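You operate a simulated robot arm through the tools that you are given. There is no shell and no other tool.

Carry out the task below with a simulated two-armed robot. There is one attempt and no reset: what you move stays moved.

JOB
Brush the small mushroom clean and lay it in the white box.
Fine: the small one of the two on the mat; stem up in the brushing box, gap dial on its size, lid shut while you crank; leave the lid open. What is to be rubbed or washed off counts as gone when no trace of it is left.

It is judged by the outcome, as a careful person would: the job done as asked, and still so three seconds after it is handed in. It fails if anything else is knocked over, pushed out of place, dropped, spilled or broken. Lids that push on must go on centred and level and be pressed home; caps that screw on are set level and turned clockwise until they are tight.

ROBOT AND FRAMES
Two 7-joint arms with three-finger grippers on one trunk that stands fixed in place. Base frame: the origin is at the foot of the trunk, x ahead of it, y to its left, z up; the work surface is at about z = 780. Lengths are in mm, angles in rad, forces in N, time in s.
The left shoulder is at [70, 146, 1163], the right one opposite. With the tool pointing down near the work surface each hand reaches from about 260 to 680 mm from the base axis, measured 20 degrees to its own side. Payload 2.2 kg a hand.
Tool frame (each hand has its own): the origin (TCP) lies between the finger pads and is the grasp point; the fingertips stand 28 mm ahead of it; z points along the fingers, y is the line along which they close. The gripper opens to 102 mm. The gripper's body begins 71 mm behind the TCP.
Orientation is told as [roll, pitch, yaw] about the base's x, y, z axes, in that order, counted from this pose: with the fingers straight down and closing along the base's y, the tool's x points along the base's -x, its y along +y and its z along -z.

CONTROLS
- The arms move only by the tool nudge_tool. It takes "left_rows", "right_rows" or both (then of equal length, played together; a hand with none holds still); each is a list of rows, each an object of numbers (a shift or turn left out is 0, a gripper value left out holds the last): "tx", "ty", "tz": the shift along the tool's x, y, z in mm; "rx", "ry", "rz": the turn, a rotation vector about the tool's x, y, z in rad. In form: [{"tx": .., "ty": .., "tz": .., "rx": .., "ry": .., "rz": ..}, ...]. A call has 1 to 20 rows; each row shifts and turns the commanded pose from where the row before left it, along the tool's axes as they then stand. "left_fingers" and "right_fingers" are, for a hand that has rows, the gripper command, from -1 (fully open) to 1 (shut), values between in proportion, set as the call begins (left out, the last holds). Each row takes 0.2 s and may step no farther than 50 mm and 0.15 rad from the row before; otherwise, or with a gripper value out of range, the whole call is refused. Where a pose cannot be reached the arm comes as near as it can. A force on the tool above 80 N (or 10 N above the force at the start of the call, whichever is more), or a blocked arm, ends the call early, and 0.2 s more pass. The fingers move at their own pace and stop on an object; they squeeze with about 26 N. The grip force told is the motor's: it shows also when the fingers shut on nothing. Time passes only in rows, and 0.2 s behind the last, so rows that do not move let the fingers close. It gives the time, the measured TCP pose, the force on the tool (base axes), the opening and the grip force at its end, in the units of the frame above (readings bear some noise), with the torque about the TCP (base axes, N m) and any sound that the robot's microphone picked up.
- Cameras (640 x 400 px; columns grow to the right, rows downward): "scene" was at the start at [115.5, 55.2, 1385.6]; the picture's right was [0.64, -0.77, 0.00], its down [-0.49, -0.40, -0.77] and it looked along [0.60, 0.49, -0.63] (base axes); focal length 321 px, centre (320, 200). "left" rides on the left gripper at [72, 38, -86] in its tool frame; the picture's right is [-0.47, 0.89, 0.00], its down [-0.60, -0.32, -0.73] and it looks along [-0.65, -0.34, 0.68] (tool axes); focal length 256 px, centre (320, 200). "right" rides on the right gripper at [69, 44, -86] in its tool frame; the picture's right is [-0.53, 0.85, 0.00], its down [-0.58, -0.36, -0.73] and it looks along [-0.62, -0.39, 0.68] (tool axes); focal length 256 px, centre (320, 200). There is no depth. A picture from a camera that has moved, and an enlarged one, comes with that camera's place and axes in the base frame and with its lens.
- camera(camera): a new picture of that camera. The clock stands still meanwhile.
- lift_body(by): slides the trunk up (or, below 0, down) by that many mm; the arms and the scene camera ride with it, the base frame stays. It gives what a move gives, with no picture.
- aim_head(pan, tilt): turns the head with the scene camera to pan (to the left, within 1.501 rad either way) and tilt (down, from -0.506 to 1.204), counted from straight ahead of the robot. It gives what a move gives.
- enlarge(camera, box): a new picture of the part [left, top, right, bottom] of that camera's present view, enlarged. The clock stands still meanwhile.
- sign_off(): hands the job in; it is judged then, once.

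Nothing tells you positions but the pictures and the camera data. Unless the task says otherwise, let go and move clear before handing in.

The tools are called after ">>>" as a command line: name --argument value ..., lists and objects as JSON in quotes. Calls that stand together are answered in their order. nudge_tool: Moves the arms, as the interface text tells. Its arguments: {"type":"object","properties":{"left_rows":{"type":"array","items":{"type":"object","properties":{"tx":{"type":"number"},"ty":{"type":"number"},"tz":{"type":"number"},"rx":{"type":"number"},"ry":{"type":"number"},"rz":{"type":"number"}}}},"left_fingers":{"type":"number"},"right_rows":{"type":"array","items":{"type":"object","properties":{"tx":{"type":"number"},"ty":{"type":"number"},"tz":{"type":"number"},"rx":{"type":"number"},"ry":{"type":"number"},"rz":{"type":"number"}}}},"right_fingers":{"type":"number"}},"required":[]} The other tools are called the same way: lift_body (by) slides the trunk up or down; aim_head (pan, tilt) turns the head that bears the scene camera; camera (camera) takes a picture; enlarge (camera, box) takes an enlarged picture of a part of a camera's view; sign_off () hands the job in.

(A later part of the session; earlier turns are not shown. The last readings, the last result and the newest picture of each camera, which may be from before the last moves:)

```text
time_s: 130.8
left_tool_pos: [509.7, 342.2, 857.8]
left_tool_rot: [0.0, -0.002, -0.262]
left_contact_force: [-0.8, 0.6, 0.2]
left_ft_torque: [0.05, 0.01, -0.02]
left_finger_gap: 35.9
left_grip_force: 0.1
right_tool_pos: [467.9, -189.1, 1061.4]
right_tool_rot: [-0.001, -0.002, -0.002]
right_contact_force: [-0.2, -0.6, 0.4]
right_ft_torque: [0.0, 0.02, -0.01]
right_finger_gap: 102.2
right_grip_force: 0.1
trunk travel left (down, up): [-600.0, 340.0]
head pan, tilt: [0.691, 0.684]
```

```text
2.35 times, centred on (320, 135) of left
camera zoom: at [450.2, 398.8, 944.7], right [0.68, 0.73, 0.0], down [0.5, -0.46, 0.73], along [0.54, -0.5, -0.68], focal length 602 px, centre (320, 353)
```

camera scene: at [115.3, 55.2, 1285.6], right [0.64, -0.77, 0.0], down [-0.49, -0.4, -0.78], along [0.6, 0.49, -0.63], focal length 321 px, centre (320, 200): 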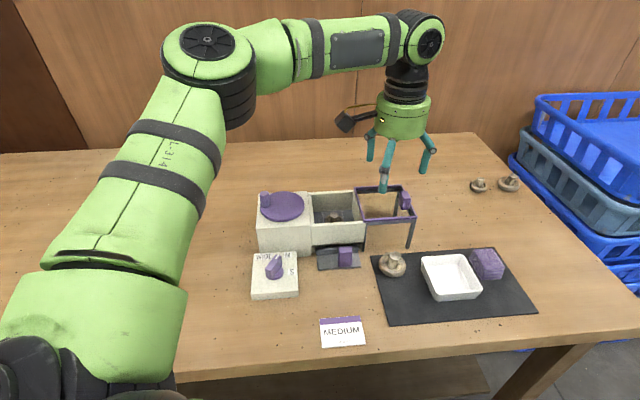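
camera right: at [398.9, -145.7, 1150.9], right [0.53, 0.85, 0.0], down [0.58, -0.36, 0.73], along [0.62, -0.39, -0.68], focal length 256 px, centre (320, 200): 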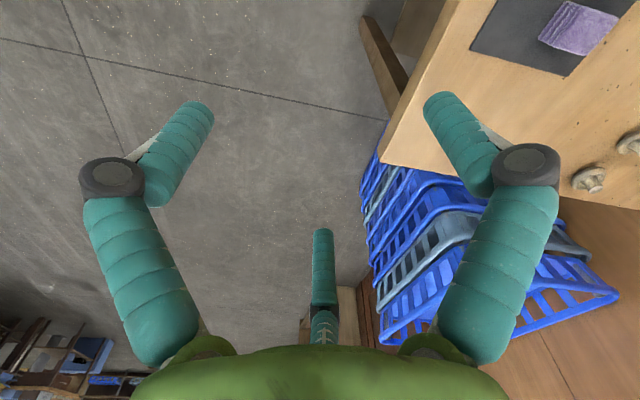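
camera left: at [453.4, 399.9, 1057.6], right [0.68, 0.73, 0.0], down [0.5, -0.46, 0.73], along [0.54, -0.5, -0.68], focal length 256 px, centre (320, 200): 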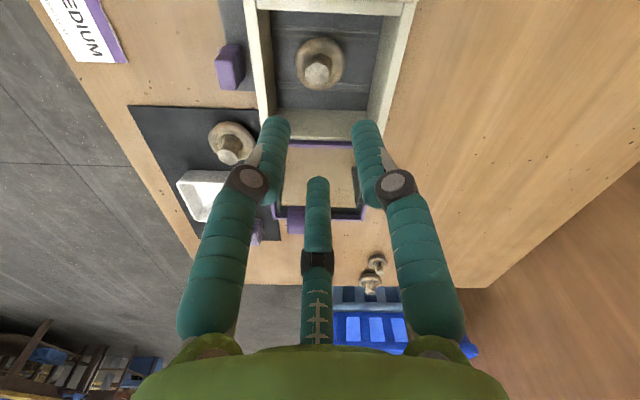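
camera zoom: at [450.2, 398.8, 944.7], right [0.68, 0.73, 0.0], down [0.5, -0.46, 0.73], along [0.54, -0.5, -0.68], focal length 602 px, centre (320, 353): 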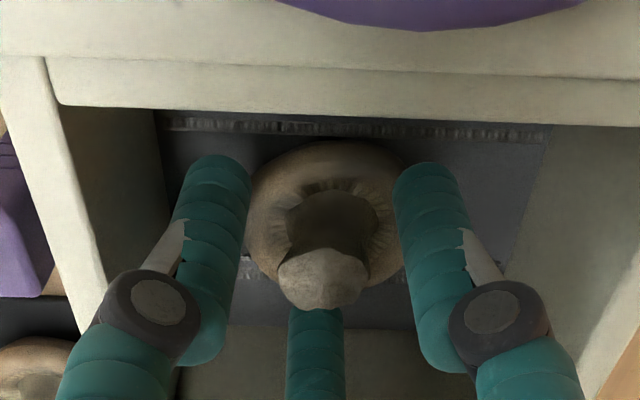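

Centred around the stem. I'll close and lift it out to look at its outside.

>>> nudge_tool --left_rows '[{"tz": 0}, {"tz": 0}, {"tz": 0}]' --left_fingers 1

>>> nudge_tool --left_rows '[{"tz": -10}, {"tz": -20}, {"tz": -30}, {"tz": -30}, {"tz": -30}, {"tz": -30}, {"tz": 0}]'

>>> camera --camera "scene"

```text
time_s: 131.6
left_tool_pos: [509.8, 343.2, 858.4]
left_tool_rot: [-0.001, -0.001, -0.26]
left_contact_force: [0.5, -0.1, -0.4]
left_ft_torque: [0.01, 0.0, 0.01]
left_finger_gap: 16.7
left_grip_force: 12.0
right_tool_pos: [468.2, -188.7, 1063.0]
right_tool_rot: [0.0, -0.001, 0.0]
right_contact_force: [-0.5, -0.6, -0.1]
right_ft_torque: [-0.02, 0.0, 0.02]
right_finger_gap: 101.8
right_grip_force: 0.0
trunk travel left (down, up): [-600.0, 340.0]
head pan, tilt: [0.691, 0.684]
```

```text
time_s: 133.2
left_tool_pos: [509.3, 343.5, 1008.4]
left_tool_rot: [0.0, -0.003, -0.261]
left_contact_force: [0.3, 0.0, 0.4]
left_ft_torque: [-0.02, 0.03, -0.01]
left_finger_gap: 16.6
left_grip_force: 11.8
right_tool_pos: [468.3, -189.3, 1064.1]
right_tool_rot: [0.001, -0.001, -0.001]
right_contact_force: [0.7, -0.1, -0.2]
right_ft_torque: [-0.02, 0.02, 0.02]
right_finger_gap: 101.8
right_grip_force: 0.0
trunk travel left (down, up): [-600.0, 340.0]
head pan, tilt: [0.691, 0.684]
```

```text
taken
camera scene: at [115.9, 55.6, 1285.5], right [0.64, -0.77, 0.0], down [-0.49, -0.4, -0.77], along [0.6, 0.49, -0.63], focal length 321 px, centre (320, 200)
```

scene: 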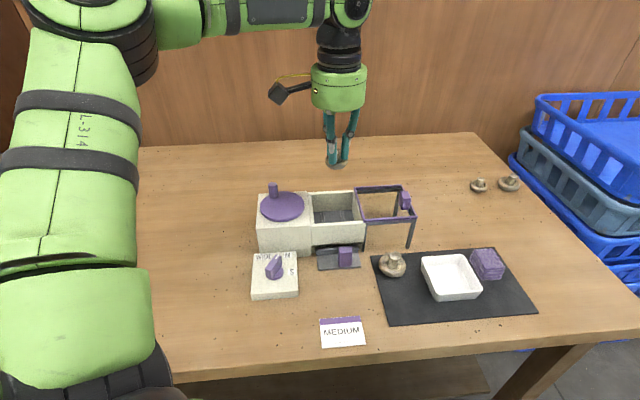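

>>> enlarge --camera "scene" --box '[310, 140, 366, 182]'

>>> enlarge --camera "scene" --box '[304, 186, 368, 234]'

>>> enlarge --camera "left" --box '[260, 90, 400, 190]'

```text
9.52 times, centred on (338, 161) of scene
camera zoom: at [115.9, 55.6, 1285.5], right [0.64, -0.77, 0.0], down [-0.49, -0.4, -0.77], along [0.6, 0.49, -0.63], focal length 3061 px, centre (149, 571)
```

zoom: 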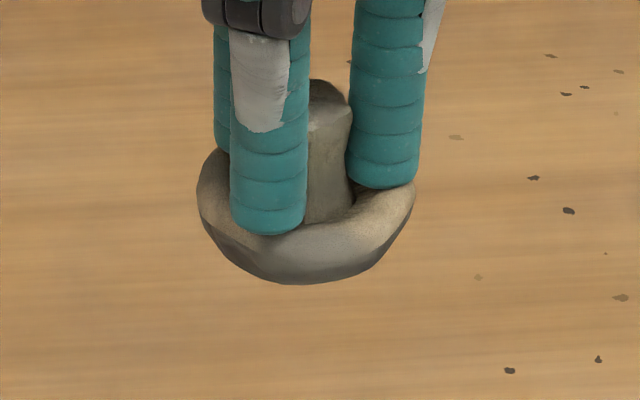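

```text
8.33 times, centred on (336, 210) of scene
camera zoom: at [115.9, 55.6, 1285.5], right [0.64, -0.77, 0.0], down [-0.49, -0.4, -0.77], along [0.6, 0.49, -0.63], focal length 2678 px, centre (187, 117)
```

zoom: 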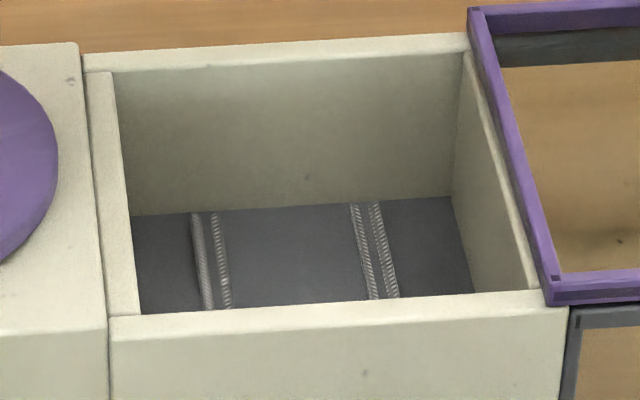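

```text
4.00 times, centred on (330, 140) of left
camera zoom: at [449.8, 399.5, 1095.1], right [0.68, 0.73, 0.0], down [0.5, -0.46, 0.73], along [0.54, -0.5, -0.68], focal length 1024 px, centre (280, 440)
```

zoom: 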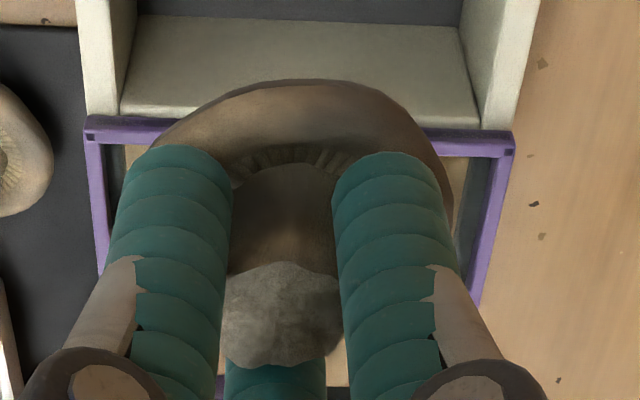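

From above the cap looks the same, but I can see a darker band on its underside, so any dirt is probably on the convex side facing down. I'll raise it and tilt the hand to show that side to the scene camera.

>>> nudge_tool --left_rows '[{"tz": -30}, {"tz": -30}, {"rx": 0.14}, {"rx": 0.14}, {"rx": 0.14}, {"rx": 0.14}, {"tz": 0}]'

>>> camera --camera "scene"

```text
time_s: 134.8
left_tool_pos: [508.8, 342.0, 1069.8]
left_tool_rot: [-0.562, -0.002, -0.262]
left_contact_force: [-0.1, -0.1, -0.2]
left_ft_torque: [0.0, -0.02, -0.01]
left_finger_gap: 16.8
left_grip_force: 11.7
right_tool_pos: [466.9, -188.8, 1062.9]
right_tool_rot: [0.001, -0.001, -0.001]
right_contact_force: [0.4, -0.3, 0.4]
right_ft_torque: [0.01, -0.02, 0.03]
right_finger_gap: 102.1
right_grip_force: 0.0
trunk travel left (down, up): [-600.0, 340.0]
head pan, tilt: [0.691, 0.684]
```

```text
taken
camera scene: at [115.0, 54.6, 1285.7], right [0.64, -0.77, 0.0], down [-0.49, -0.4, -0.78], along [0.6, 0.49, -0.63], focal length 321 px, centre (320, 200)
```

scene: 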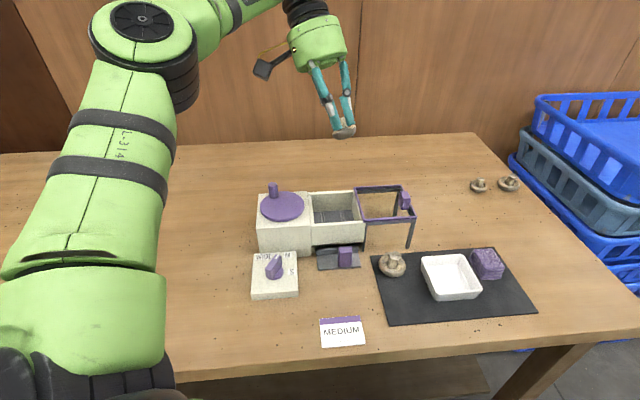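

The tilt works. I'll tilt further toward the camera and zoom in.

>>> nudge_tool --left_rows '[{"rx": 0.14}, {"rx": 0.14}, {"rx": 0.14}, {"rx": 0.14}, {"rx": 0.14}, {"tz": 0}]'

>>> camera --camera "scene"

>>> enlarge --camera "scene" --box '[310, 90, 374, 138]'

```text
time_s: 136.2
left_tool_pos: [466.1, 335.5, 1082.0]
left_tool_rot: [-1.105, -0.003, -0.26]
left_contact_force: [0.1, -0.4, 0.2]
left_ft_torque: [0.04, 0.01, 0.01]
left_finger_gap: 16.4
left_grip_force: 12.4
left hand out of reach, approached as far as the arm can: row 2, 3, 4, 5
right_tool_pos: [468.6, -187.9, 1063.1]
right_tool_rot: [-0.001, 0.0, -0.001]
right_contact_force: [-0.7, 0.2, 0.2]
right_ft_torque: [0.0, -0.03, 0.02]
right_finger_gap: 102.3
right_grip_force: 0.0
trunk travel left (down, up): [-600.0, 340.0]
head pan, tilt: [0.691, 0.684]
```

```text
taken
camera scene: at [115.5, 55.7, 1285.5], right [0.64, -0.77, 0.0], down [-0.49, -0.4, -0.77], along [0.6, 0.49, -0.63], focal length 321 px, centre (320, 200)
```

scene: 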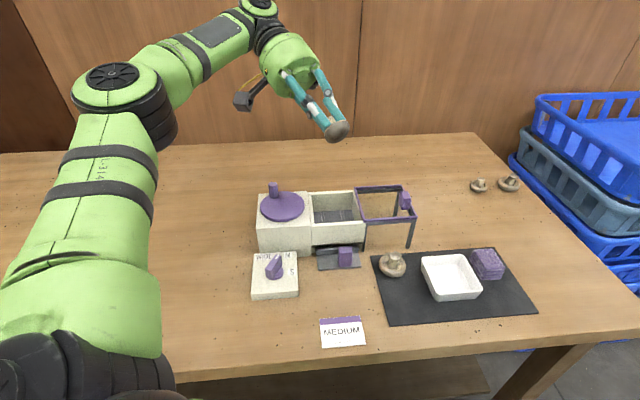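

```text
8.33 times, centred on (342, 114) of scene
camera zoom: at [115.5, 55.7, 1285.5], right [0.64, -0.77, 0.0], down [-0.49, -0.4, -0.77], along [0.6, 0.49, -0.63], focal length 2678 px, centre (137, 917)
```

zoom: 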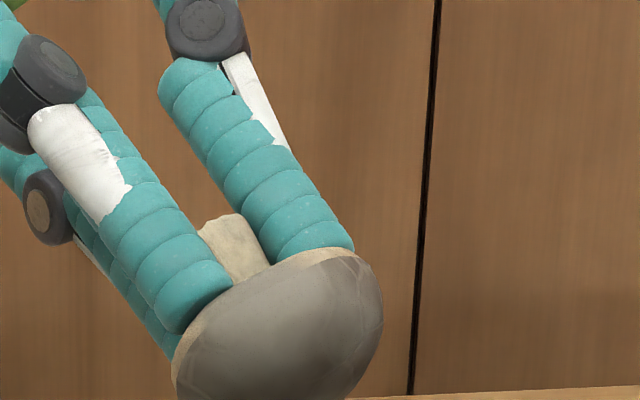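

>>> enlarge --camera "scene" --box '[322, 115, 354, 143]'

>>> enlarge --camera "left" --box '[260, 90, 400, 190]'

```text
14.29 times, centred on (338, 129) of scene
camera zoom: at [115.5, 55.7, 1285.5], right [0.64, -0.77, 0.0], down [-0.49, -0.4, -0.77], along [0.6, 0.49, -0.63], focal length 4592 px, centre (63, 1214)
```

zoom: 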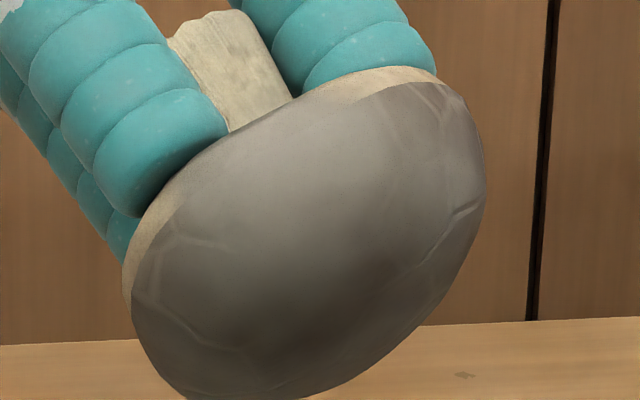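

```text
4.00 times, centred on (330, 140) of left
camera zoom: at [420.8, 445.8, 1086.3], right [0.55, 0.26, -0.79], down [0.71, 0.34, 0.61], along [0.43, -0.9, 0.0], focal length 1024 px, centre (280, 440)
```

zoom: 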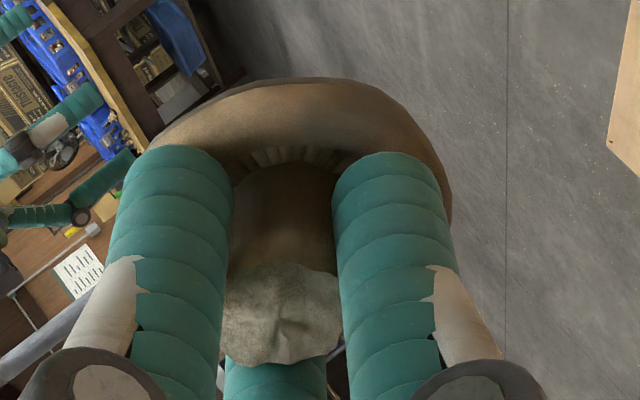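

Now it's clear: a grey-brown dirt film still covers the whole convex side, with a sharp edge at the rim, so M is too wide for this small mushroom and nothing was brushed. I'll put it back in the well and set the dial to S. First I'll level the hand.

>>> nudge_tool --left_rows '[{"rx": -0.138}, {"rx": -0.138}, {"rx": -0.138}, {"rx": -0.138}, {"rx": -0.138}, {"rx": -0.138}, {"rx": -0.138}, {"rx": -0.138}, {"tz": 0}, {"tz": 0}]'

```text
time_s: 138.4
left_tool_pos: [466.1, 335.2, 1081.3]
left_tool_rot: [0.001, -0.004, -0.261]
left_contact_force: [0.4, 0.2, 0.2]
left_ft_torque: [0.01, 0.01, -0.01]
left_finger_gap: 16.3
left_grip_force: 12.2
right_tool_pos: [467.3, -187.8, 1063.1]
right_tool_rot: [0.0, 0.0, 0.0]
right_contact_force: [0.0, 0.3, -0.1]
right_ft_torque: [0.03, 0.0, 0.01]
right_finger_gap: 102.4
right_grip_force: 0.0
trunk travel left (down, up): [-600.0, 340.0]
head pan, tilt: [0.691, 0.684]
```

>>> nudge_tool --left_rows '[{"tx": -21.6, "ty": 10.6}, {"tx": -21.6, "ty": 10.6}, {"tz": 35}, {"tz": 35}, {"tz": 35}, {"tz": 25}, {"tz": 0}, {"tz": 0}]'

>>> camera --camera "left"

```text
time_s: 140.2
left_tool_pos: [512.7, 344.9, 949.8]
left_tool_rot: [0.0, -0.003, -0.26]
left_contact_force: [-0.6, -0.5, 0.5]
left_ft_torque: [-0.01, 0.01, -0.01]
left_finger_gap: 16.1
left_grip_force: 12.3
right_tool_pos: [467.4, -188.4, 1063.1]
right_tool_rot: [-0.001, 0.0, -0.001]
right_contact_force: [-0.8, 0.7, -0.4]
right_ft_torque: [-0.01, 0.02, 0.02]
right_finger_gap: 101.7
right_grip_force: 0.1
trunk travel left (down, up): [-600.0, 340.0]
head pan, tilt: [0.691, 0.684]
```

```text
taken
camera left: at [454.3, 400.7, 1037.7], right [0.68, 0.74, 0.0], down [0.5, -0.46, 0.73], along [0.54, -0.5, -0.68], focal length 256 px, centre (320, 200)
```

left: 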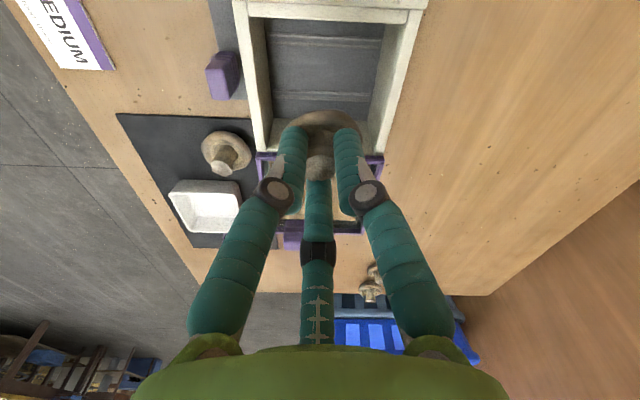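

>>> nudge_tool --left_rows '[{"tz": 25}, {"tz": 25}, {"tz": 20}, {"tz": 12}, {"tz": 5}, {"tz": 0}]'

>>> nudge_tool --left_rows '[{"tz": 1.5}, {"tz": 1.5}, {"tz": 0}]'

>>> nudge_tool --left_rows '[{"tz": 1}, {"tz": 0}]'

```text
time_s: 141.6
left_tool_pos: [513.4, 343.3, 863.7]
left_tool_rot: [-0.001, -0.002, -0.259]
left_contact_force: [0.0, 0.2, 1.5]
left_ft_torque: [0.03, 0.02, -0.01]
left_finger_gap: 16.2
left_grip_force: 12.1
right_tool_pos: [468.0, -188.1, 1063.3]
right_tool_rot: [0.0, 0.001, -0.001]
right_contact_force: [-0.3, 0.5, -0.3]
right_ft_torque: [0.02, 0.0, -0.01]
right_finger_gap: 101.7
right_grip_force: 0.1
trunk travel left (down, up): [-600.0, 340.0]
head pan, tilt: [0.691, 0.684]
```

```text
time_s: 142.4
left_tool_pos: [514.2, 344.5, 859.9]
left_tool_rot: [0.0, -0.003, -0.261]
left_contact_force: [-0.2, 0.0, 0.0]
left_ft_torque: [0.01, 0.02, -0.02]
left_finger_gap: 16.4
left_grip_force: 11.7
right_tool_pos: [467.3, -189.6, 1062.4]
right_tool_rot: [-0.001, 0.001, -0.001]
right_contact_force: [0.2, 0.0, -0.2]
right_ft_torque: [0.01, -0.01, 0.03]
right_finger_gap: 101.8
right_grip_force: 0.2
trunk travel left (down, up): [-600.0, 340.0]
head pan, tilt: [0.691, 0.684]
```

```text
time_s: 143.0
left_tool_pos: [513.8, 344.5, 860.1]
left_tool_rot: [0.0, -0.002, -0.261]
left_contact_force: [-0.2, -0.4, -0.1]
left_ft_torque: [0.01, 0.0, -0.01]
left_finger_gap: 16.4
left_grip_force: 12.1
right_tool_pos: [468.1, -188.4, 1062.7]
right_tool_rot: [0.0, -0.001, 0.001]
right_contact_force: [-0.4, -0.1, -0.2]
right_ft_torque: [0.0, 0.02, 0.01]
right_finger_gap: 101.8
right_grip_force: 0.0
trunk travel left (down, up): [-600.0, 340.0]
head pan, tilt: [0.691, 0.684]
```

>>> nudge_tool --left_rows '[{"tz": 1.2}, {"tz": 0}]'

>>> nudge_tool --left_rows '[{"tz": 1}, {"tz": 0}]'

```text
time_s: 143.6
left_tool_pos: [513.8, 344.4, 859.2]
left_tool_rot: [0.0, -0.003, -0.26]
left_contact_force: [-0.3, -0.8, 0.0]
left_ft_torque: [0.01, 0.0, -0.01]
left_finger_gap: 16.4
left_grip_force: 12.2
right_tool_pos: [468.5, -188.3, 1064.7]
right_tool_rot: [0.0, 0.0, 0.0]
right_contact_force: [-0.1, -0.3, 0.5]
right_ft_torque: [-0.05, 0.03, 0.02]
right_finger_gap: 102.0
right_grip_force: 0.1
trunk travel left (down, up): [-600.0, 340.0]
head pan, tilt: [0.691, 0.684]
```

```text
time_s: 144.2
left_tool_pos: [514.3, 345.3, 859.5]
left_tool_rot: [-0.002, -0.005, -0.26]
left_contact_force: [0.1, 0.7, 4.2]
left_ft_torque: [0.11, -0.01, 0.01]
left_finger_gap: 16.5
left_grip_force: 11.7
right_tool_pos: [467.0, -187.3, 1062.3]
right_tool_rot: [-0.001, 0.0, 0.0]
right_contact_force: [0.2, 1.0, -0.3]
right_ft_torque: [0.02, 0.04, -0.02]
right_finger_gap: 101.9
right_grip_force: 0.1
trunk travel left (down, up): [-600.0, 340.0]
head pan, tilt: [0.691, 0.684]
```

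It touches the floor lightly. I'll release and rise.

>>> nudge_tool --left_rows '[{"tz": 0}, {"tz": 0}, {"tz": 0}]' --left_fingers 0.294

>>> nudge_tool --left_rows '[{"tz": -8}, {"tz": -20}, {"tz": -30}, {"tz": -35}, {"tz": -30}, {"tz": 0}]'

>>> enlarge --camera "left" --box '[240, 20, 400, 150]'

>>> enlarge --camera "scene" --box '[250, 180, 370, 300]'

```text
time_s: 145.0
left_tool_pos: [514.0, 344.7, 858.1]
left_tool_rot: [-0.002, -0.002, -0.26]
left_contact_force: [-0.7, -0.6, 1.0]
left_ft_torque: [-0.04, 0.02, 0.01]
left_finger_gap: 35.8
left_grip_force: 0.1
right_tool_pos: [467.1, -188.3, 1063.0]
right_tool_rot: [0.001, -0.001, 0.0]
right_contact_force: [1.1, -0.3, 0.1]
right_ft_torque: [0.02, -0.01, 0.0]
right_finger_gap: 102.2
right_grip_force: 0.1
trunk travel left (down, up): [-600.0, 340.0]
head pan, tilt: [0.691, 0.684]
```

```text
time_s: 146.4
left_tool_pos: [515.1, 345.1, 982.8]
left_tool_rot: [0.001, -0.003, -0.258]
left_contact_force: [0.4, -0.3, 0.0]
left_ft_torque: [0.02, 0.02, -0.02]
left_finger_gap: 36.0
left_grip_force: 0.1
right_tool_pos: [469.0, -186.7, 1064.3]
right_tool_rot: [0.0, -0.001, -0.001]
right_contact_force: [0.2, 0.0, 0.4]
right_ft_torque: [0.0, -0.02, 0.02]
right_finger_gap: 102.0
right_grip_force: 0.0
trunk travel left (down, up): [-600.0, 340.0]
head pan, tilt: [0.691, 0.684]
```

```text
3.08 times, centred on (320, 85) of left
camera zoom: at [454.6, 401.1, 1067.8], right [0.68, 0.74, 0.0], down [0.5, -0.46, 0.73], along [0.54, -0.5, -0.68], focal length 788 px, centre (320, 554)
```

zoom: 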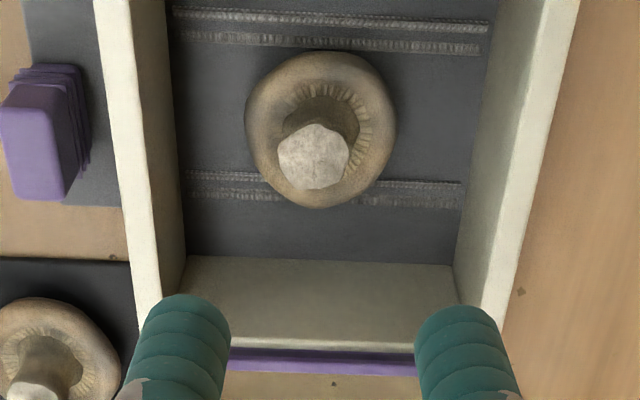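

```text
3.33 times, centred on (310, 240) of scene
camera zoom: at [115.8, 55.5, 1285.5], right [0.64, -0.77, 0.0], down [-0.49, -0.4, -0.77], along [0.6, 0.49, -0.63], focal length 1071 px, centre (353, 67)
```

zoom: 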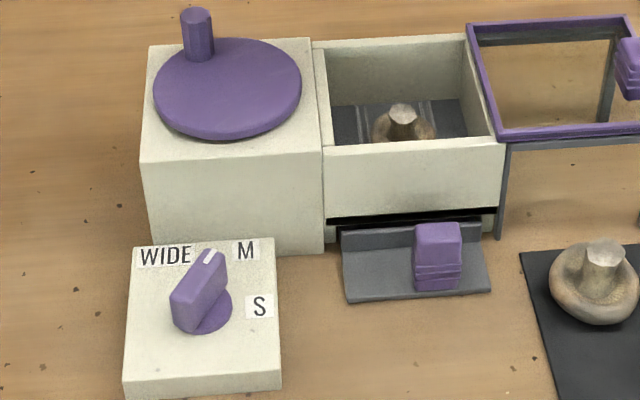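

The mushroom is back stem-up between the strips. Next is the dial to S: I'll bring the hand over with two fingers straddling the mark end of the knob.

>>> nudge_tool --left_rows '[{"rz": -0.13}, {"rz": -0.13}, {"rz": -0.13}, {"rz": -0.13}, {"rz": -0.13}, {"rz": -0.13}, {"rz": -0.13}, {"rz": -0.13}, {"tx": 21.9, "ty": 29.3}, {"tx": 21.9, "ty": 29.3}, {"tx": 21.9, "ty": 29.3}, {"tx": 21.9, "ty": 29.3}, {"tz": 25}, {"tz": 25}, {"tz": 25}, {"tz": 0}, {"tz": 0}]' --left_fingers 0.41

>>> camera --camera "left"

>>> enlarge --camera "scene" --box '[230, 180, 350, 310]'

```text
time_s: 150.0
left_tool_pos: [369.4, 367.1, 905.7]
left_tool_rot: [-0.004, -0.001, 0.779]
left_contact_force: [-0.8, -0.1, 0.6]
left_ft_torque: [-0.04, 0.01, 0.07]
left_finger_gap: 30.1
left_grip_force: 0.1
right_tool_pos: [468.5, -187.9, 1063.6]
right_tool_rot: [-0.001, 0.0, 0.0]
right_contact_force: [-0.3, 0.9, -0.3]
right_ft_torque: [0.0, 0.02, 0.0]
right_finger_gap: 102.0
right_grip_force: 0.1
trunk travel left (down, up): [-600.0, 340.0]
head pan, tilt: [0.691, 0.684]
```

```text
taken
camera left: at [292.2, 343.3, 992.0], right [-0.29, 0.96, 0.0], down [0.65, 0.2, 0.73], along [0.7, 0.21, -0.68], focal length 256 px, centre (320, 200)
```

left: 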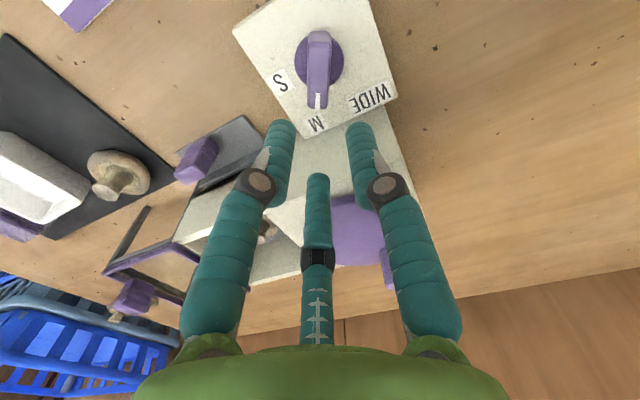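

```text
3.08 times, centred on (290, 245) of scene
camera zoom: at [115.4, 55.4, 1285.6], right [0.64, -0.77, 0.0], down [-0.49, -0.4, -0.77], along [0.6, 0.49, -0.63], focal length 989 px, centre (412, 62)
```

zoom: 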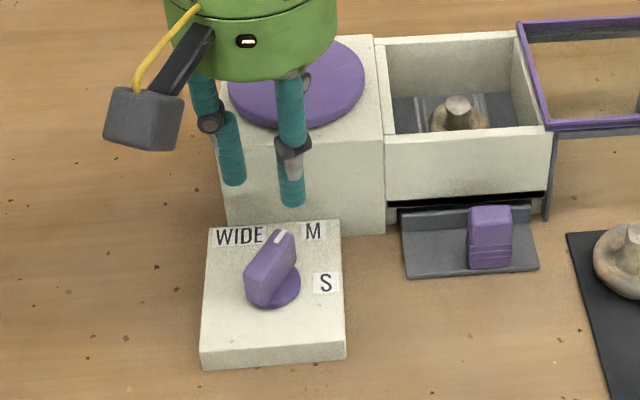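

Aligned with the knob's mark end. I'll descend and close lightly on the bar.

>>> nudge_tool --left_rows '[{"tx": -0.8, "ty": -0.3, "tz": 20}, {"tz": 20}, {"tz": 20}, {"tz": 8}, {"tz": 0}]'

>>> enlarge --camera "left" --box '[200, 50, 440, 250]'

>>> nudge_tool --left_rows '[{"tz": 0}, {"tz": 0}, {"tz": 0}]' --left_fingers 0.7

>>> enlarge --camera "left" --box '[200, 50, 440, 250]'

```text
time_s: 151.2
left_tool_pos: [370.9, 367.4, 837.8]
left_tool_rot: [-0.003, -0.002, 0.78]
left_contact_force: [0.8, 0.0, -0.2]
left_ft_torque: [0.01, -0.02, -0.02]
left_finger_gap: 30.1
left_grip_force: 0.1
right_tool_pos: [468.6, -188.1, 1062.5]
right_tool_rot: [0.0, 0.001, 0.002]
right_contact_force: [-1.0, -0.3, 0.3]
right_ft_torque: [0.0, 0.0, 0.0]
right_finger_gap: 102.1
right_grip_force: 0.0
trunk travel left (down, up): [-600.0, 340.0]
head pan, tilt: [0.691, 0.684]
```

```text
2.00 times, centred on (320, 150) of left
camera zoom: at [293.0, 343.1, 923.8], right [-0.29, 0.96, 0.0], down [0.65, 0.2, 0.73], along [0.7, 0.21, -0.68], focal length 512 px, centre (320, 300)
```

zoom: 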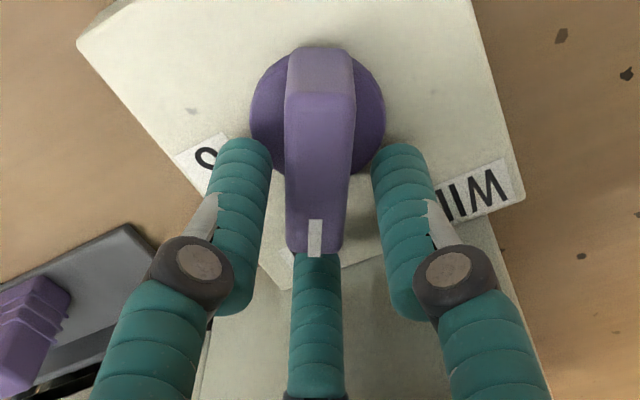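

```text
time_s: 152.0
left_tool_pos: [370.7, 366.4, 837.4]
left_tool_rot: [-0.003, 0.001, 0.781]
left_contact_force: [-1.5, -4.9, -5.4]
left_ft_torque: [0.05, -0.46, 0.06]
left_finger_gap: 17.8
left_grip_force: 43.0
right_tool_pos: [467.3, -189.0, 1061.6]
right_tool_rot: [0.001, 0.0, -0.001]
right_contact_force: [-0.7, -0.2, -1.1]
right_ft_torque: [0.0, 0.0, -0.01]
right_finger_gap: 102.0
right_grip_force: 0.0
trunk travel left (down, up): [-600.0, 340.0]
head pan, tilt: [0.691, 0.684]
```

```text
2.00 times, centred on (320, 150) of left
camera zoom: at [293.0, 342.5, 923.8], right [-0.29, 0.96, 0.0], down [0.65, 0.2, 0.73], along [0.7, 0.21, -0.68], focal length 512 px, centre (320, 300)
```

zoom: 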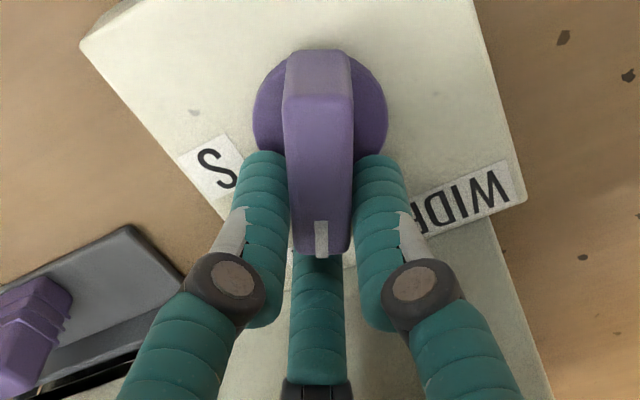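

>>> nudge_tool --left_rows '[{"tx": 0.88, "ty": -1.42, "rz": 0.101}, {"tx": 0.88, "ty": -1.42, "rz": 0.101}, {"tx": 0.88, "ty": -1.42, "rz": 0.101}, {"tx": 0.88, "ty": -1.42, "rz": 0.101}, {"tx": 0.88, "ty": -1.42, "rz": 0.101}, {"tz": 0}]' --left_fingers 0.66

>>> enlarge --camera "left" --box '[200, 50, 440, 250]'

>>> enlarge --camera "scene" --box '[230, 180, 350, 310]'

```text
time_s: 153.4
left_tool_pos: [370.0, 358.4, 836.6]
left_tool_rot: [-0.002, -0.003, 0.274]
left_contact_force: [3.8, 0.1, 2.0]
left_ft_torque: [0.02, -0.05, -0.03]
left_finger_gap: 19.3
left_grip_force: 2.1
right_tool_pos: [467.8, -188.6, 1063.4]
right_tool_rot: [0.0, 0.0, 0.0]
right_contact_force: [0.4, 0.4, 1.0]
right_ft_torque: [0.0, -0.01, 0.02]
right_finger_gap: 101.8
right_grip_force: 0.0
trunk travel left (down, up): [-600.0, 340.0]
head pan, tilt: [0.691, 0.684]
```

```text
2.00 times, centred on (320, 150) of left
camera zoom: at [291.0, 375.7, 924.0], right [0.21, 0.98, 0.0], down [0.67, -0.14, 0.73], along [0.72, -0.15, -0.68], focal length 512 px, centre (320, 300)
```

zoom: 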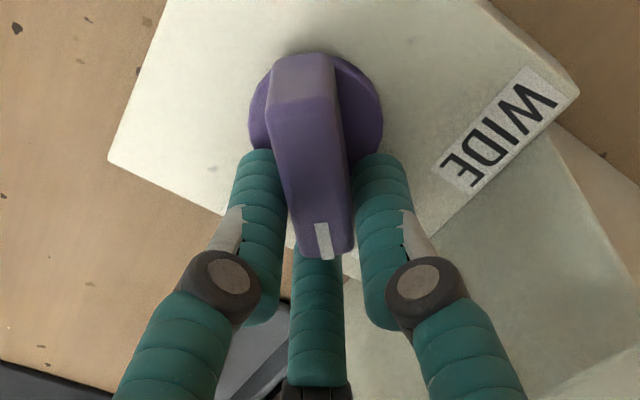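

```text
3.08 times, centred on (290, 245) of scene
camera zoom: at [116.0, 55.0, 1285.5], right [0.64, -0.77, 0.0], down [-0.49, -0.4, -0.77], along [0.6, 0.49, -0.63], focal length 989 px, centre (412, 62)
```

zoom: 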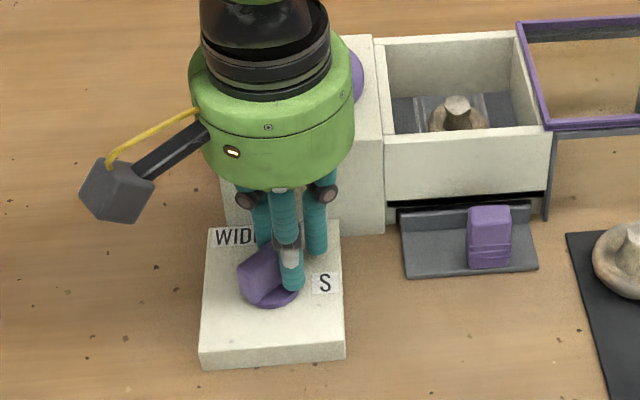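

>>> nudge_tool --left_rows '[{"tx": 0.88, "ty": -1.42, "rz": 0.101}, {"tx": 0.88, "ty": -1.42, "rz": 0.101}, {"tx": 0.88, "ty": -1.42, "rz": 0.101}, {"tx": 0.88, "ty": -1.42, "rz": 0.101}, {"tx": 0.88, "ty": -1.42, "rz": 0.101}, {"tz": 0}]'

>>> enlarge --camera "left" --box '[200, 50, 440, 250]'

>>> enlarge --camera "scene" --box '[230, 180, 350, 310]'

```text
time_s: 154.8
left_tool_pos: [368.1, 351.3, 837.8]
left_tool_rot: [-0.001, -0.001, -0.232]
left_contact_force: [-0.2, -4.0, -5.9]
left_ft_torque: [-0.08, -0.09, 0.09]
left_finger_gap: 18.5
left_grip_force: 43.6
right_tool_pos: [468.5, -188.4, 1063.3]
right_tool_rot: [-0.001, 0.0, -0.001]
right_contact_force: [0.8, 0.9, 1.1]
right_ft_torque: [0.03, 0.04, 0.01]
right_finger_gap: 102.1
right_grip_force: 0.0
trunk travel left (down, up): [-600.0, 340.0]
head pan, tilt: [0.691, 0.684]
```

```text
2.00 times, centred on (320, 150) of left
camera zoom: at [305.6, 404.9, 924.0], right [0.66, 0.76, 0.0], down [0.51, -0.45, 0.73], along [0.55, -0.48, -0.68], focal length 512 px, centre (320, 300)
```

zoom: 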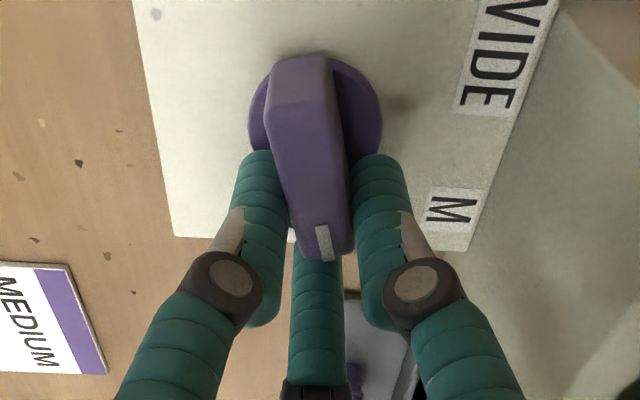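

```text
3.08 times, centred on (290, 245) of scene
camera zoom: at [116.1, 54.9, 1285.5], right [0.64, -0.77, 0.0], down [-0.49, -0.4, -0.77], along [0.6, 0.49, -0.63], focal length 989 px, centre (412, 62)
```

zoom: 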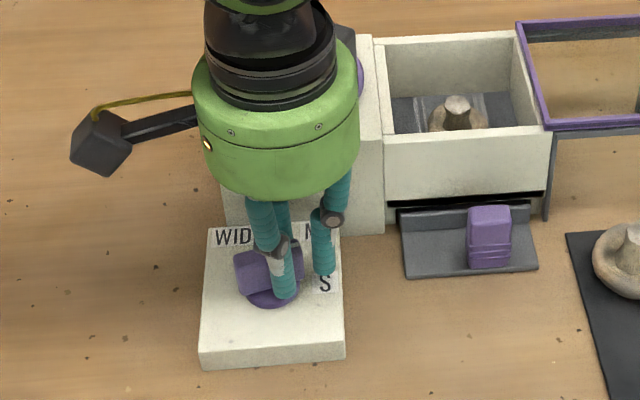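

The knob lags a bit, at about −34° versus the S label at about −44°. I'll turn a little further.

>>> nudge_tool --left_rows '[{"tx": 0.76, "ty": -1.23, "rz": 0.0875}, {"tx": 0.76, "ty": -1.23, "rz": 0.0875}, {"tz": 0}]'

>>> nudge_tool --left_rows '[{"tz": 0}, {"tz": 0}, {"tz": -20}, {"tz": -25}, {"tz": -25}, {"tz": 0}]' --left_fingers 0.41

>>> enlarge --camera "left" --box '[230, 0, 410, 130]'

>>> enlarge --camera "scene" --box '[245, 245, 305, 305]'

```text
time_s: 155.6
left_tool_pos: [364.6, 348.6, 837.4]
left_tool_rot: [0.002, -0.004, -0.405]
left_contact_force: [-1.6, -3.4, -3.2]
left_ft_torque: [-0.11, -0.04, 0.05]
left_finger_gap: 19.5
left_grip_force: 1.3
right_tool_pos: [467.0, -189.3, 1063.7]
right_tool_rot: [0.0, 0.0, 0.001]
right_contact_force: [-0.5, 0.3, 0.9]
right_ft_torque: [0.02, -0.04, 0.01]
right_finger_gap: 101.9
right_grip_force: 0.0
trunk travel left (down, up): [-600.0, 340.0]
head pan, tilt: [0.691, 0.684]
```

```text
time_s: 157.0
left_tool_pos: [364.0, 350.6, 907.5]
left_tool_rot: [-0.001, -0.003, -0.405]
left_contact_force: [0.6, -0.5, 0.1]
left_ft_torque: [-0.01, 0.02, 0.0]
left_finger_gap: 30.0
left_grip_force: 0.1
right_tool_pos: [468.4, -187.8, 1064.1]
right_tool_rot: [-0.002, -0.001, 0.0]
right_contact_force: [-0.4, 0.4, 0.3]
right_ft_torque: [0.02, -0.03, 0.0]
right_finger_gap: 102.0
right_grip_force: 0.0
trunk travel left (down, up): [-600.0, 340.0]
head pan, tilt: [0.691, 0.684]
```

```text
3.08 times, centred on (320, 65) of left
camera zoom: at [313.0, 413.5, 994.6], right [0.78, 0.63, 0.0], down [0.43, -0.53, 0.73], along [0.46, -0.57, -0.68], focal length 788 px, centre (320, 615)
```

zoom: 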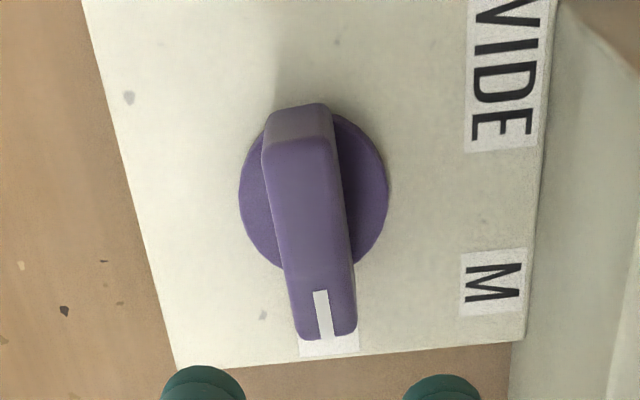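

```text
6.67 times, centred on (275, 275) of scene
camera zoom: at [115.8, 55.5, 1285.5], right [0.64, -0.77, 0.0], down [-0.49, -0.4, -0.77], along [0.6, 0.49, -0.63], focal length 2143 px, centre (620, -300)
```

zoom: 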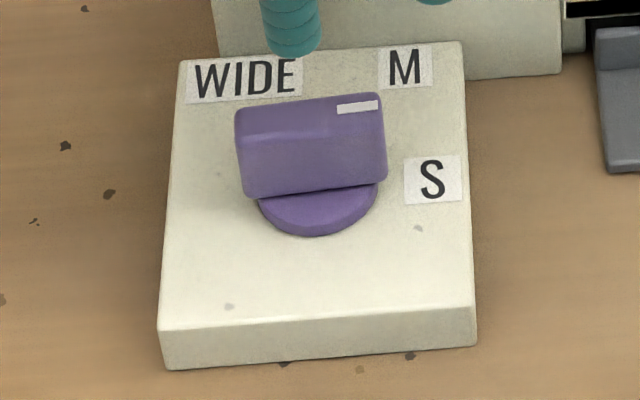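

The knob now points at S. Next I'll close the lid again: rising, moving to the outer side of the lid handle with the hand fully open.

>>> nudge_tool --left_rows '[{"tz": -40}, {"tz": -37}, {"rz": -0.143}, {"tx": -37.4, "ty": -5}, {"tx": -37.4, "ty": -5}, {"tx": -37.4, "ty": -5}, {"tx": -37.4, "ty": -5}, {"tx": -37.4, "ty": -5}, {"tx": -37.4, "ty": -5}, {"tz": 0}, {"tz": 0}]' --left_fingers -1

>>> enlarge --camera "left" --box '[220, 70, 420, 250]'

>>> enlarge --camera "scene" --box '[245, 245, 305, 305]'

```text
time_s: 159.4
left_tool_pos: [572.4, 262.4, 985.1]
left_tool_rot: [-0.001, -0.003, -0.261]
left_contact_force: [-0.1, -0.1, -1.2]
left_ft_torque: [0.01, -0.06, -0.01]
left_finger_gap: 101.8
left_grip_force: 0.0
right_tool_pos: [468.9, -187.3, 1061.7]
right_tool_rot: [-0.001, -0.001, 0.001]
right_contact_force: [-0.4, -0.2, 0.5]
right_ft_torque: [0.0, -0.03, 0.0]
right_finger_gap: 102.0
right_grip_force: 0.0
trunk travel left (down, up): [-600.0, 340.0]
head pan, tilt: [0.691, 0.684]
```

```text
2.22 times, centred on (320, 160) of left
camera zoom: at [513.3, 318.5, 1071.5], right [0.68, 0.74, 0.0], down [0.5, -0.46, 0.73], along [0.54, -0.5, -0.68], focal length 569 px, centre (320, 289)
```

zoom: 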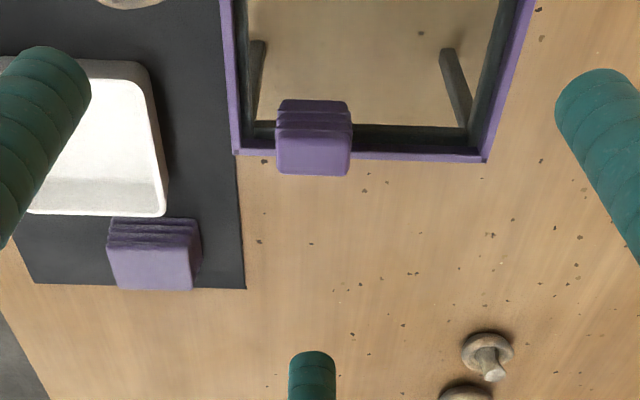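

```text
6.67 times, centred on (275, 275) of scene
camera zoom: at [116.0, 55.0, 1285.5], right [0.64, -0.77, 0.0], down [-0.49, -0.4, -0.77], along [0.6, 0.49, -0.63], focal length 2143 px, centre (620, -300)
```

zoom: 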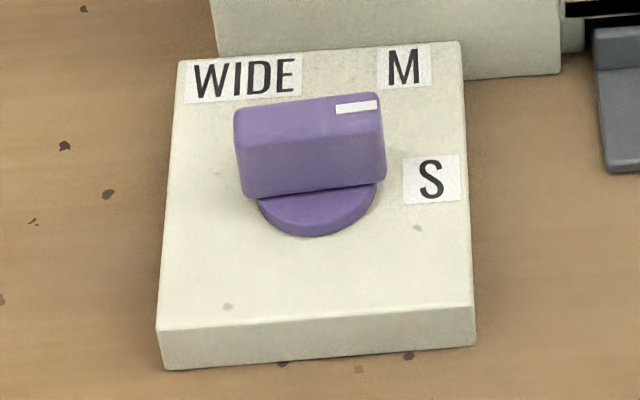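

>>> nudge_tool --left_rows '[{"tz": 25}, {"tz": 25}, {"tz": 20}, {"tz": 15}, {"tz": 4}, {"tz": 0}]'

>>> enlarge --camera "scene" --box '[320, 110, 460, 250]'

```text
time_s: 160.8
left_tool_pos: [571.7, 262.4, 896.8]
left_tool_rot: [0.0, -0.004, -0.261]
left_contact_force: [0.5, 0.2, -0.4]
left_ft_torque: [0.0, 0.02, -0.01]
left_finger_gap: 101.7
left_grip_force: 0.1
right_tool_pos: [468.1, -188.2, 1064.1]
right_tool_rot: [0.001, 0.001, 0.002]
right_contact_force: [0.6, -0.8, -0.1]
right_ft_torque: [0.0, 0.0, 0.0]
right_finger_gap: 101.8
right_grip_force: 0.1
trunk travel left (down, up): [-600.0, 340.0]
head pan, tilt: [0.691, 0.684]
```

```text
2.86 times, centred on (390, 180) of scene
camera zoom: at [115.5, 55.3, 1285.6], right [0.64, -0.77, 0.0], down [-0.49, -0.4, -0.77], along [0.6, 0.49, -0.63], focal length 918 px, centre (120, 257)
```

zoom: 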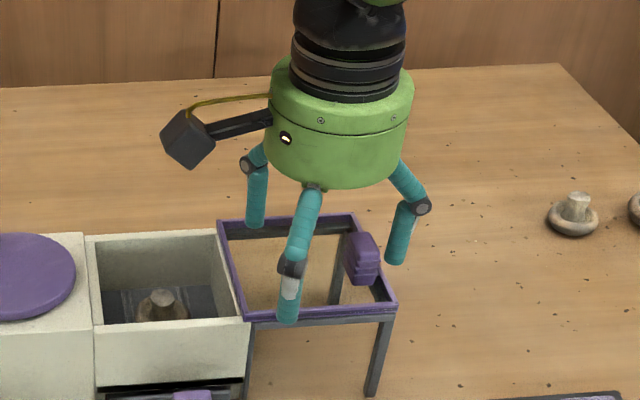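

The finger is outside the handle. I'll drag the lid shut.

>>> nudge_tool --left_rows '[{"tx": 6, "ty": 3.5}, {"tx": 6, "ty": 3.5}, {"tx": 7.8, "ty": 4.5}, {"tx": 7.8, "ty": 4.5}, {"tx": 7.8, "ty": 4.5}, {"tx": 7.8, "ty": 4.5}, {"tx": 7.8, "ty": 4.5}, {"tx": 7.8, "ty": 4.5}, {"tx": 7.8, "ty": 4.5}, {"tx": 7.8, "ty": 4.5}, {"tx": 7, "ty": 4}, {"tz": 0}]'

>>> enlarge --camera "scene" --box '[240, 100, 460, 260]'

```text
time_s: 163.4
left_tool_pos: [505.0, 328.4, 897.0]
left_tool_rot: [-0.001, -0.003, -0.262]
left_contact_force: [0.1, 0.0, -0.4]
left_ft_torque: [0.01, 0.01, 0.02]
left_finger_gap: 101.8
left_grip_force: 0.1
right_tool_pos: [468.1, -188.4, 1062.4]
right_tool_rot: [-0.001, 0.0, 0.0]
right_contact_force: [0.5, -0.9, -0.1]
right_ft_torque: [0.0, -0.02, -0.05]
right_finger_gap: 102.2
right_grip_force: 0.1
trunk travel left (down, up): [-600.0, 340.0]
head pan, tilt: [0.691, 0.684]
```

```text
2.50 times, centred on (350, 180) of scene
camera zoom: at [115.6, 55.1, 1285.6], right [0.64, -0.77, 0.0], down [-0.49, -0.4, -0.77], along [0.6, 0.49, -0.63], focal length 804 px, centre (245, 250)
```

zoom: 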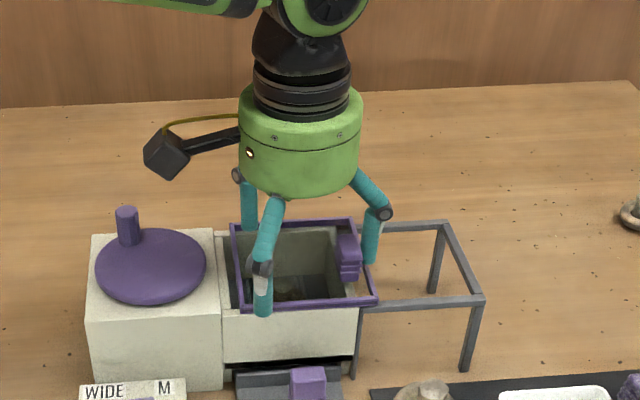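

>>> nudge_tool --left_rows '[{"tx": 4.3, "ty": 2.5}, {"tx": 3.5, "ty": 2}, {"tx": 2.6, "ty": 1.5}, {"tz": 0}]'

>>> nudge_tool --left_rows '[{"tx": 1.7, "ty": 1}, {"tz": 0}]'

>>> nudge_tool --left_rows '[{"tx": 1.7, "ty": 1}, {"tz": 0}]'

```text
time_s: 164.4
left_tool_pos: [497.8, 336.8, 896.1]
left_tool_rot: [0.0, -0.003, -0.262]
left_contact_force: [-0.4, -0.5, -0.1]
left_ft_torque: [-0.01, -0.02, 0.0]
left_finger_gap: 102.2
left_grip_force: 0.0
right_tool_pos: [468.7, -189.1, 1062.6]
right_tool_rot: [0.001, 0.0, 0.001]
right_contact_force: [-0.5, 0.1, 0.2]
right_ft_torque: [0.01, -0.02, 0.01]
right_finger_gap: 102.0
right_grip_force: 0.1
trunk travel left (down, up): [-600.0, 340.0]
head pan, tilt: [0.691, 0.684]
```

```text
time_s: 165.0
left_tool_pos: [496.0, 338.7, 895.9]
left_tool_rot: [-0.001, -0.004, -0.263]
left_contact_force: [0.5, -0.9, 0.6]
left_ft_torque: [-0.03, 0.01, -0.02]
left_finger_gap: 102.1
left_grip_force: 0.0
right_tool_pos: [467.9, -188.1, 1062.9]
right_tool_rot: [0.0, 0.0, 0.0]
right_contact_force: [-0.5, 0.4, -0.5]
right_ft_torque: [-0.02, 0.06, 0.02]
right_finger_gap: 102.0
right_grip_force: 0.1
trunk travel left (down, up): [-600.0, 340.0]
head pan, tilt: [0.691, 0.684]
```

```text
time_s: 165.6
left_tool_pos: [496.2, 338.8, 896.2]
left_tool_rot: [0.0, -0.004, -0.262]
left_contact_force: [3.0, -3.0, -0.4]
left_ft_torque: [-0.05, 0.0, 0.03]
left_finger_gap: 101.7
left_grip_force: 0.0
right_tool_pos: [469.0, -190.0, 1062.9]
right_tool_rot: [0.0, 0.001, 0.0]
right_contact_force: [1.3, 0.4, -0.1]
right_ft_torque: [-0.01, 0.02, -0.03]
right_finger_gap: 102.0
right_grip_force: 0.2
trunk travel left (down, up): [-600.0, 340.0]
head pan, tilt: [0.691, 0.684]
```

>>> nudge_tool --left_rows '[{"tx": 1.7, "ty": 1}, {"tx": 1.7, "ty": 1}, {"tz": 0}]'

>>> nudge_tool --left_rows '[{"tx": -3.5, "ty": -2}, {"tx": -4.3, "ty": -2.5}, {"tz": -20}, {"tz": -30}, {"tz": -35}, {"tz": 0}]'

>>> enlarge --camera "scene" --box '[240, 150, 420, 270]'

```text
time_s: 166.4
left_tool_pos: [495.4, 340.3, 896.1]
left_tool_rot: [0.002, -0.005, -0.264]
left_contact_force: [12.7, -14.6, -4.1]
left_ft_torque: [-0.13, 0.06, -0.08]
left_finger_gap: 101.7
left_grip_force: 0.4
right_tool_pos: [471.1, -190.8, 1060.1]
right_tool_rot: [0.0, 0.002, 0.0]
right_contact_force: [-0.3, -0.1, -0.4]
right_ft_torque: [0.0, 0.0, 0.04]
right_finger_gap: 102.0
right_grip_force: 0.1
trunk travel left (down, up): [-600.0, 340.0]
head pan, tilt: [0.691, 0.684]
```

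```text
time_s: 167.8
left_tool_pos: [499.3, 336.5, 980.6]
left_tool_rot: [0.001, -0.005, -0.262]
left_contact_force: [-0.2, -1.1, 0.4]
left_ft_torque: [-0.01, -0.01, -0.02]
left_finger_gap: 102.2
left_grip_force: 0.0
right_tool_pos: [468.6, -187.9, 1063.6]
right_tool_rot: [0.0, -0.001, 0.001]
right_contact_force: [-0.1, 0.4, -0.5]
right_ft_torque: [0.0, 0.02, 0.01]
right_finger_gap: 101.8
right_grip_force: 0.1
trunk travel left (down, up): [-600.0, 340.0]
head pan, tilt: [0.691, 0.684]
```

```text
3.33 times, centred on (330, 210) of scene
camera zoom: at [115.9, 55.5, 1285.5], right [0.64, -0.77, 0.0], down [-0.49, -0.4, -0.77], along [0.6, 0.49, -0.63], focal length 1071 px, centre (287, 167)
```

zoom: 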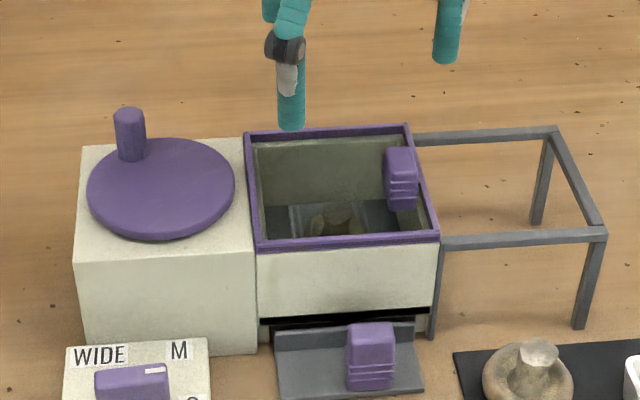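

The lid is shut again. Now back to the crank peg.

>>> nudge_tool --left_rows '[{"rz": -0.131}, {"rz": -0.131}, {"tx": 16.4, "ty": 38.8}, {"tx": 16.4, "ty": 38.8}, {"tx": 16.4, "ty": 38.8}, {"tz": 0}, {"tz": 20}, {"tz": 20}, {"tz": 20}, {"tz": 8}, {"tz": 0}]' --left_fingers 0.118

>>> enlarge --camera "left" --box '[200, 50, 440, 220]'

>>> nudge_tool --left_rows '[{"tz": 0}, {"tz": 0}, {"tz": 0}]' --left_fingers 0.8

```text
time_s: 170.2
left_tool_pos: [450.3, 453.2, 912.9]
left_tool_rot: [-0.001, -0.005, 0.0]
left_contact_force: [-0.4, 0.4, -0.5]
left_ft_torque: [0.0, 0.01, -0.02]
left_finger_gap: 45.0
left_grip_force: 0.0
right_tool_pos: [468.0, -187.4, 1062.4]
right_tool_rot: [0.001, -0.001, -0.001]
right_contact_force: [0.3, 0.7, 0.5]
right_ft_torque: [-0.03, 0.0, 0.01]
right_finger_gap: 102.0
right_grip_force: 0.0
trunk travel left (down, up): [-600.0, 340.0]
head pan, tilt: [0.691, 0.684]
```

```text
2.35 times, centred on (320, 135) of left
camera zoom: at [377.7, 491.9, 999.1], right [0.46, 0.89, 0.0], down [0.6, -0.32, 0.73], along [0.65, -0.34, -0.68], focal length 602 px, centre (320, 353)
```

zoom: 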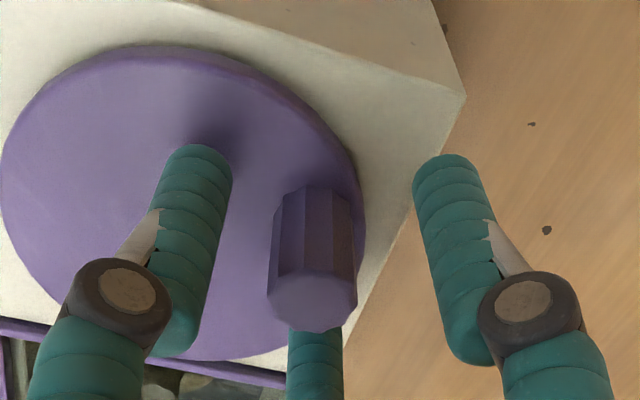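

```text
time_s: 171.0
left_tool_pos: [450.0, 453.5, 913.5]
left_tool_rot: [-0.002, -0.004, -0.001]
left_contact_force: [0.2, -1.0, 0.2]
left_ft_torque: [-0.13, 0.01, 0.01]
left_finger_gap: 18.8
left_grip_force: 7.1
right_tool_pos: [467.2, -188.6, 1063.0]
right_tool_rot: [0.001, 0.0, 0.001]
right_contact_force: [0.5, 0.1, -0.5]
right_ft_torque: [-0.01, 0.04, -0.03]
right_finger_gap: 102.2
right_grip_force: 0.1
trunk travel left (down, up): [-600.0, 340.0]
head pan, tilt: [0.691, 0.684]
```

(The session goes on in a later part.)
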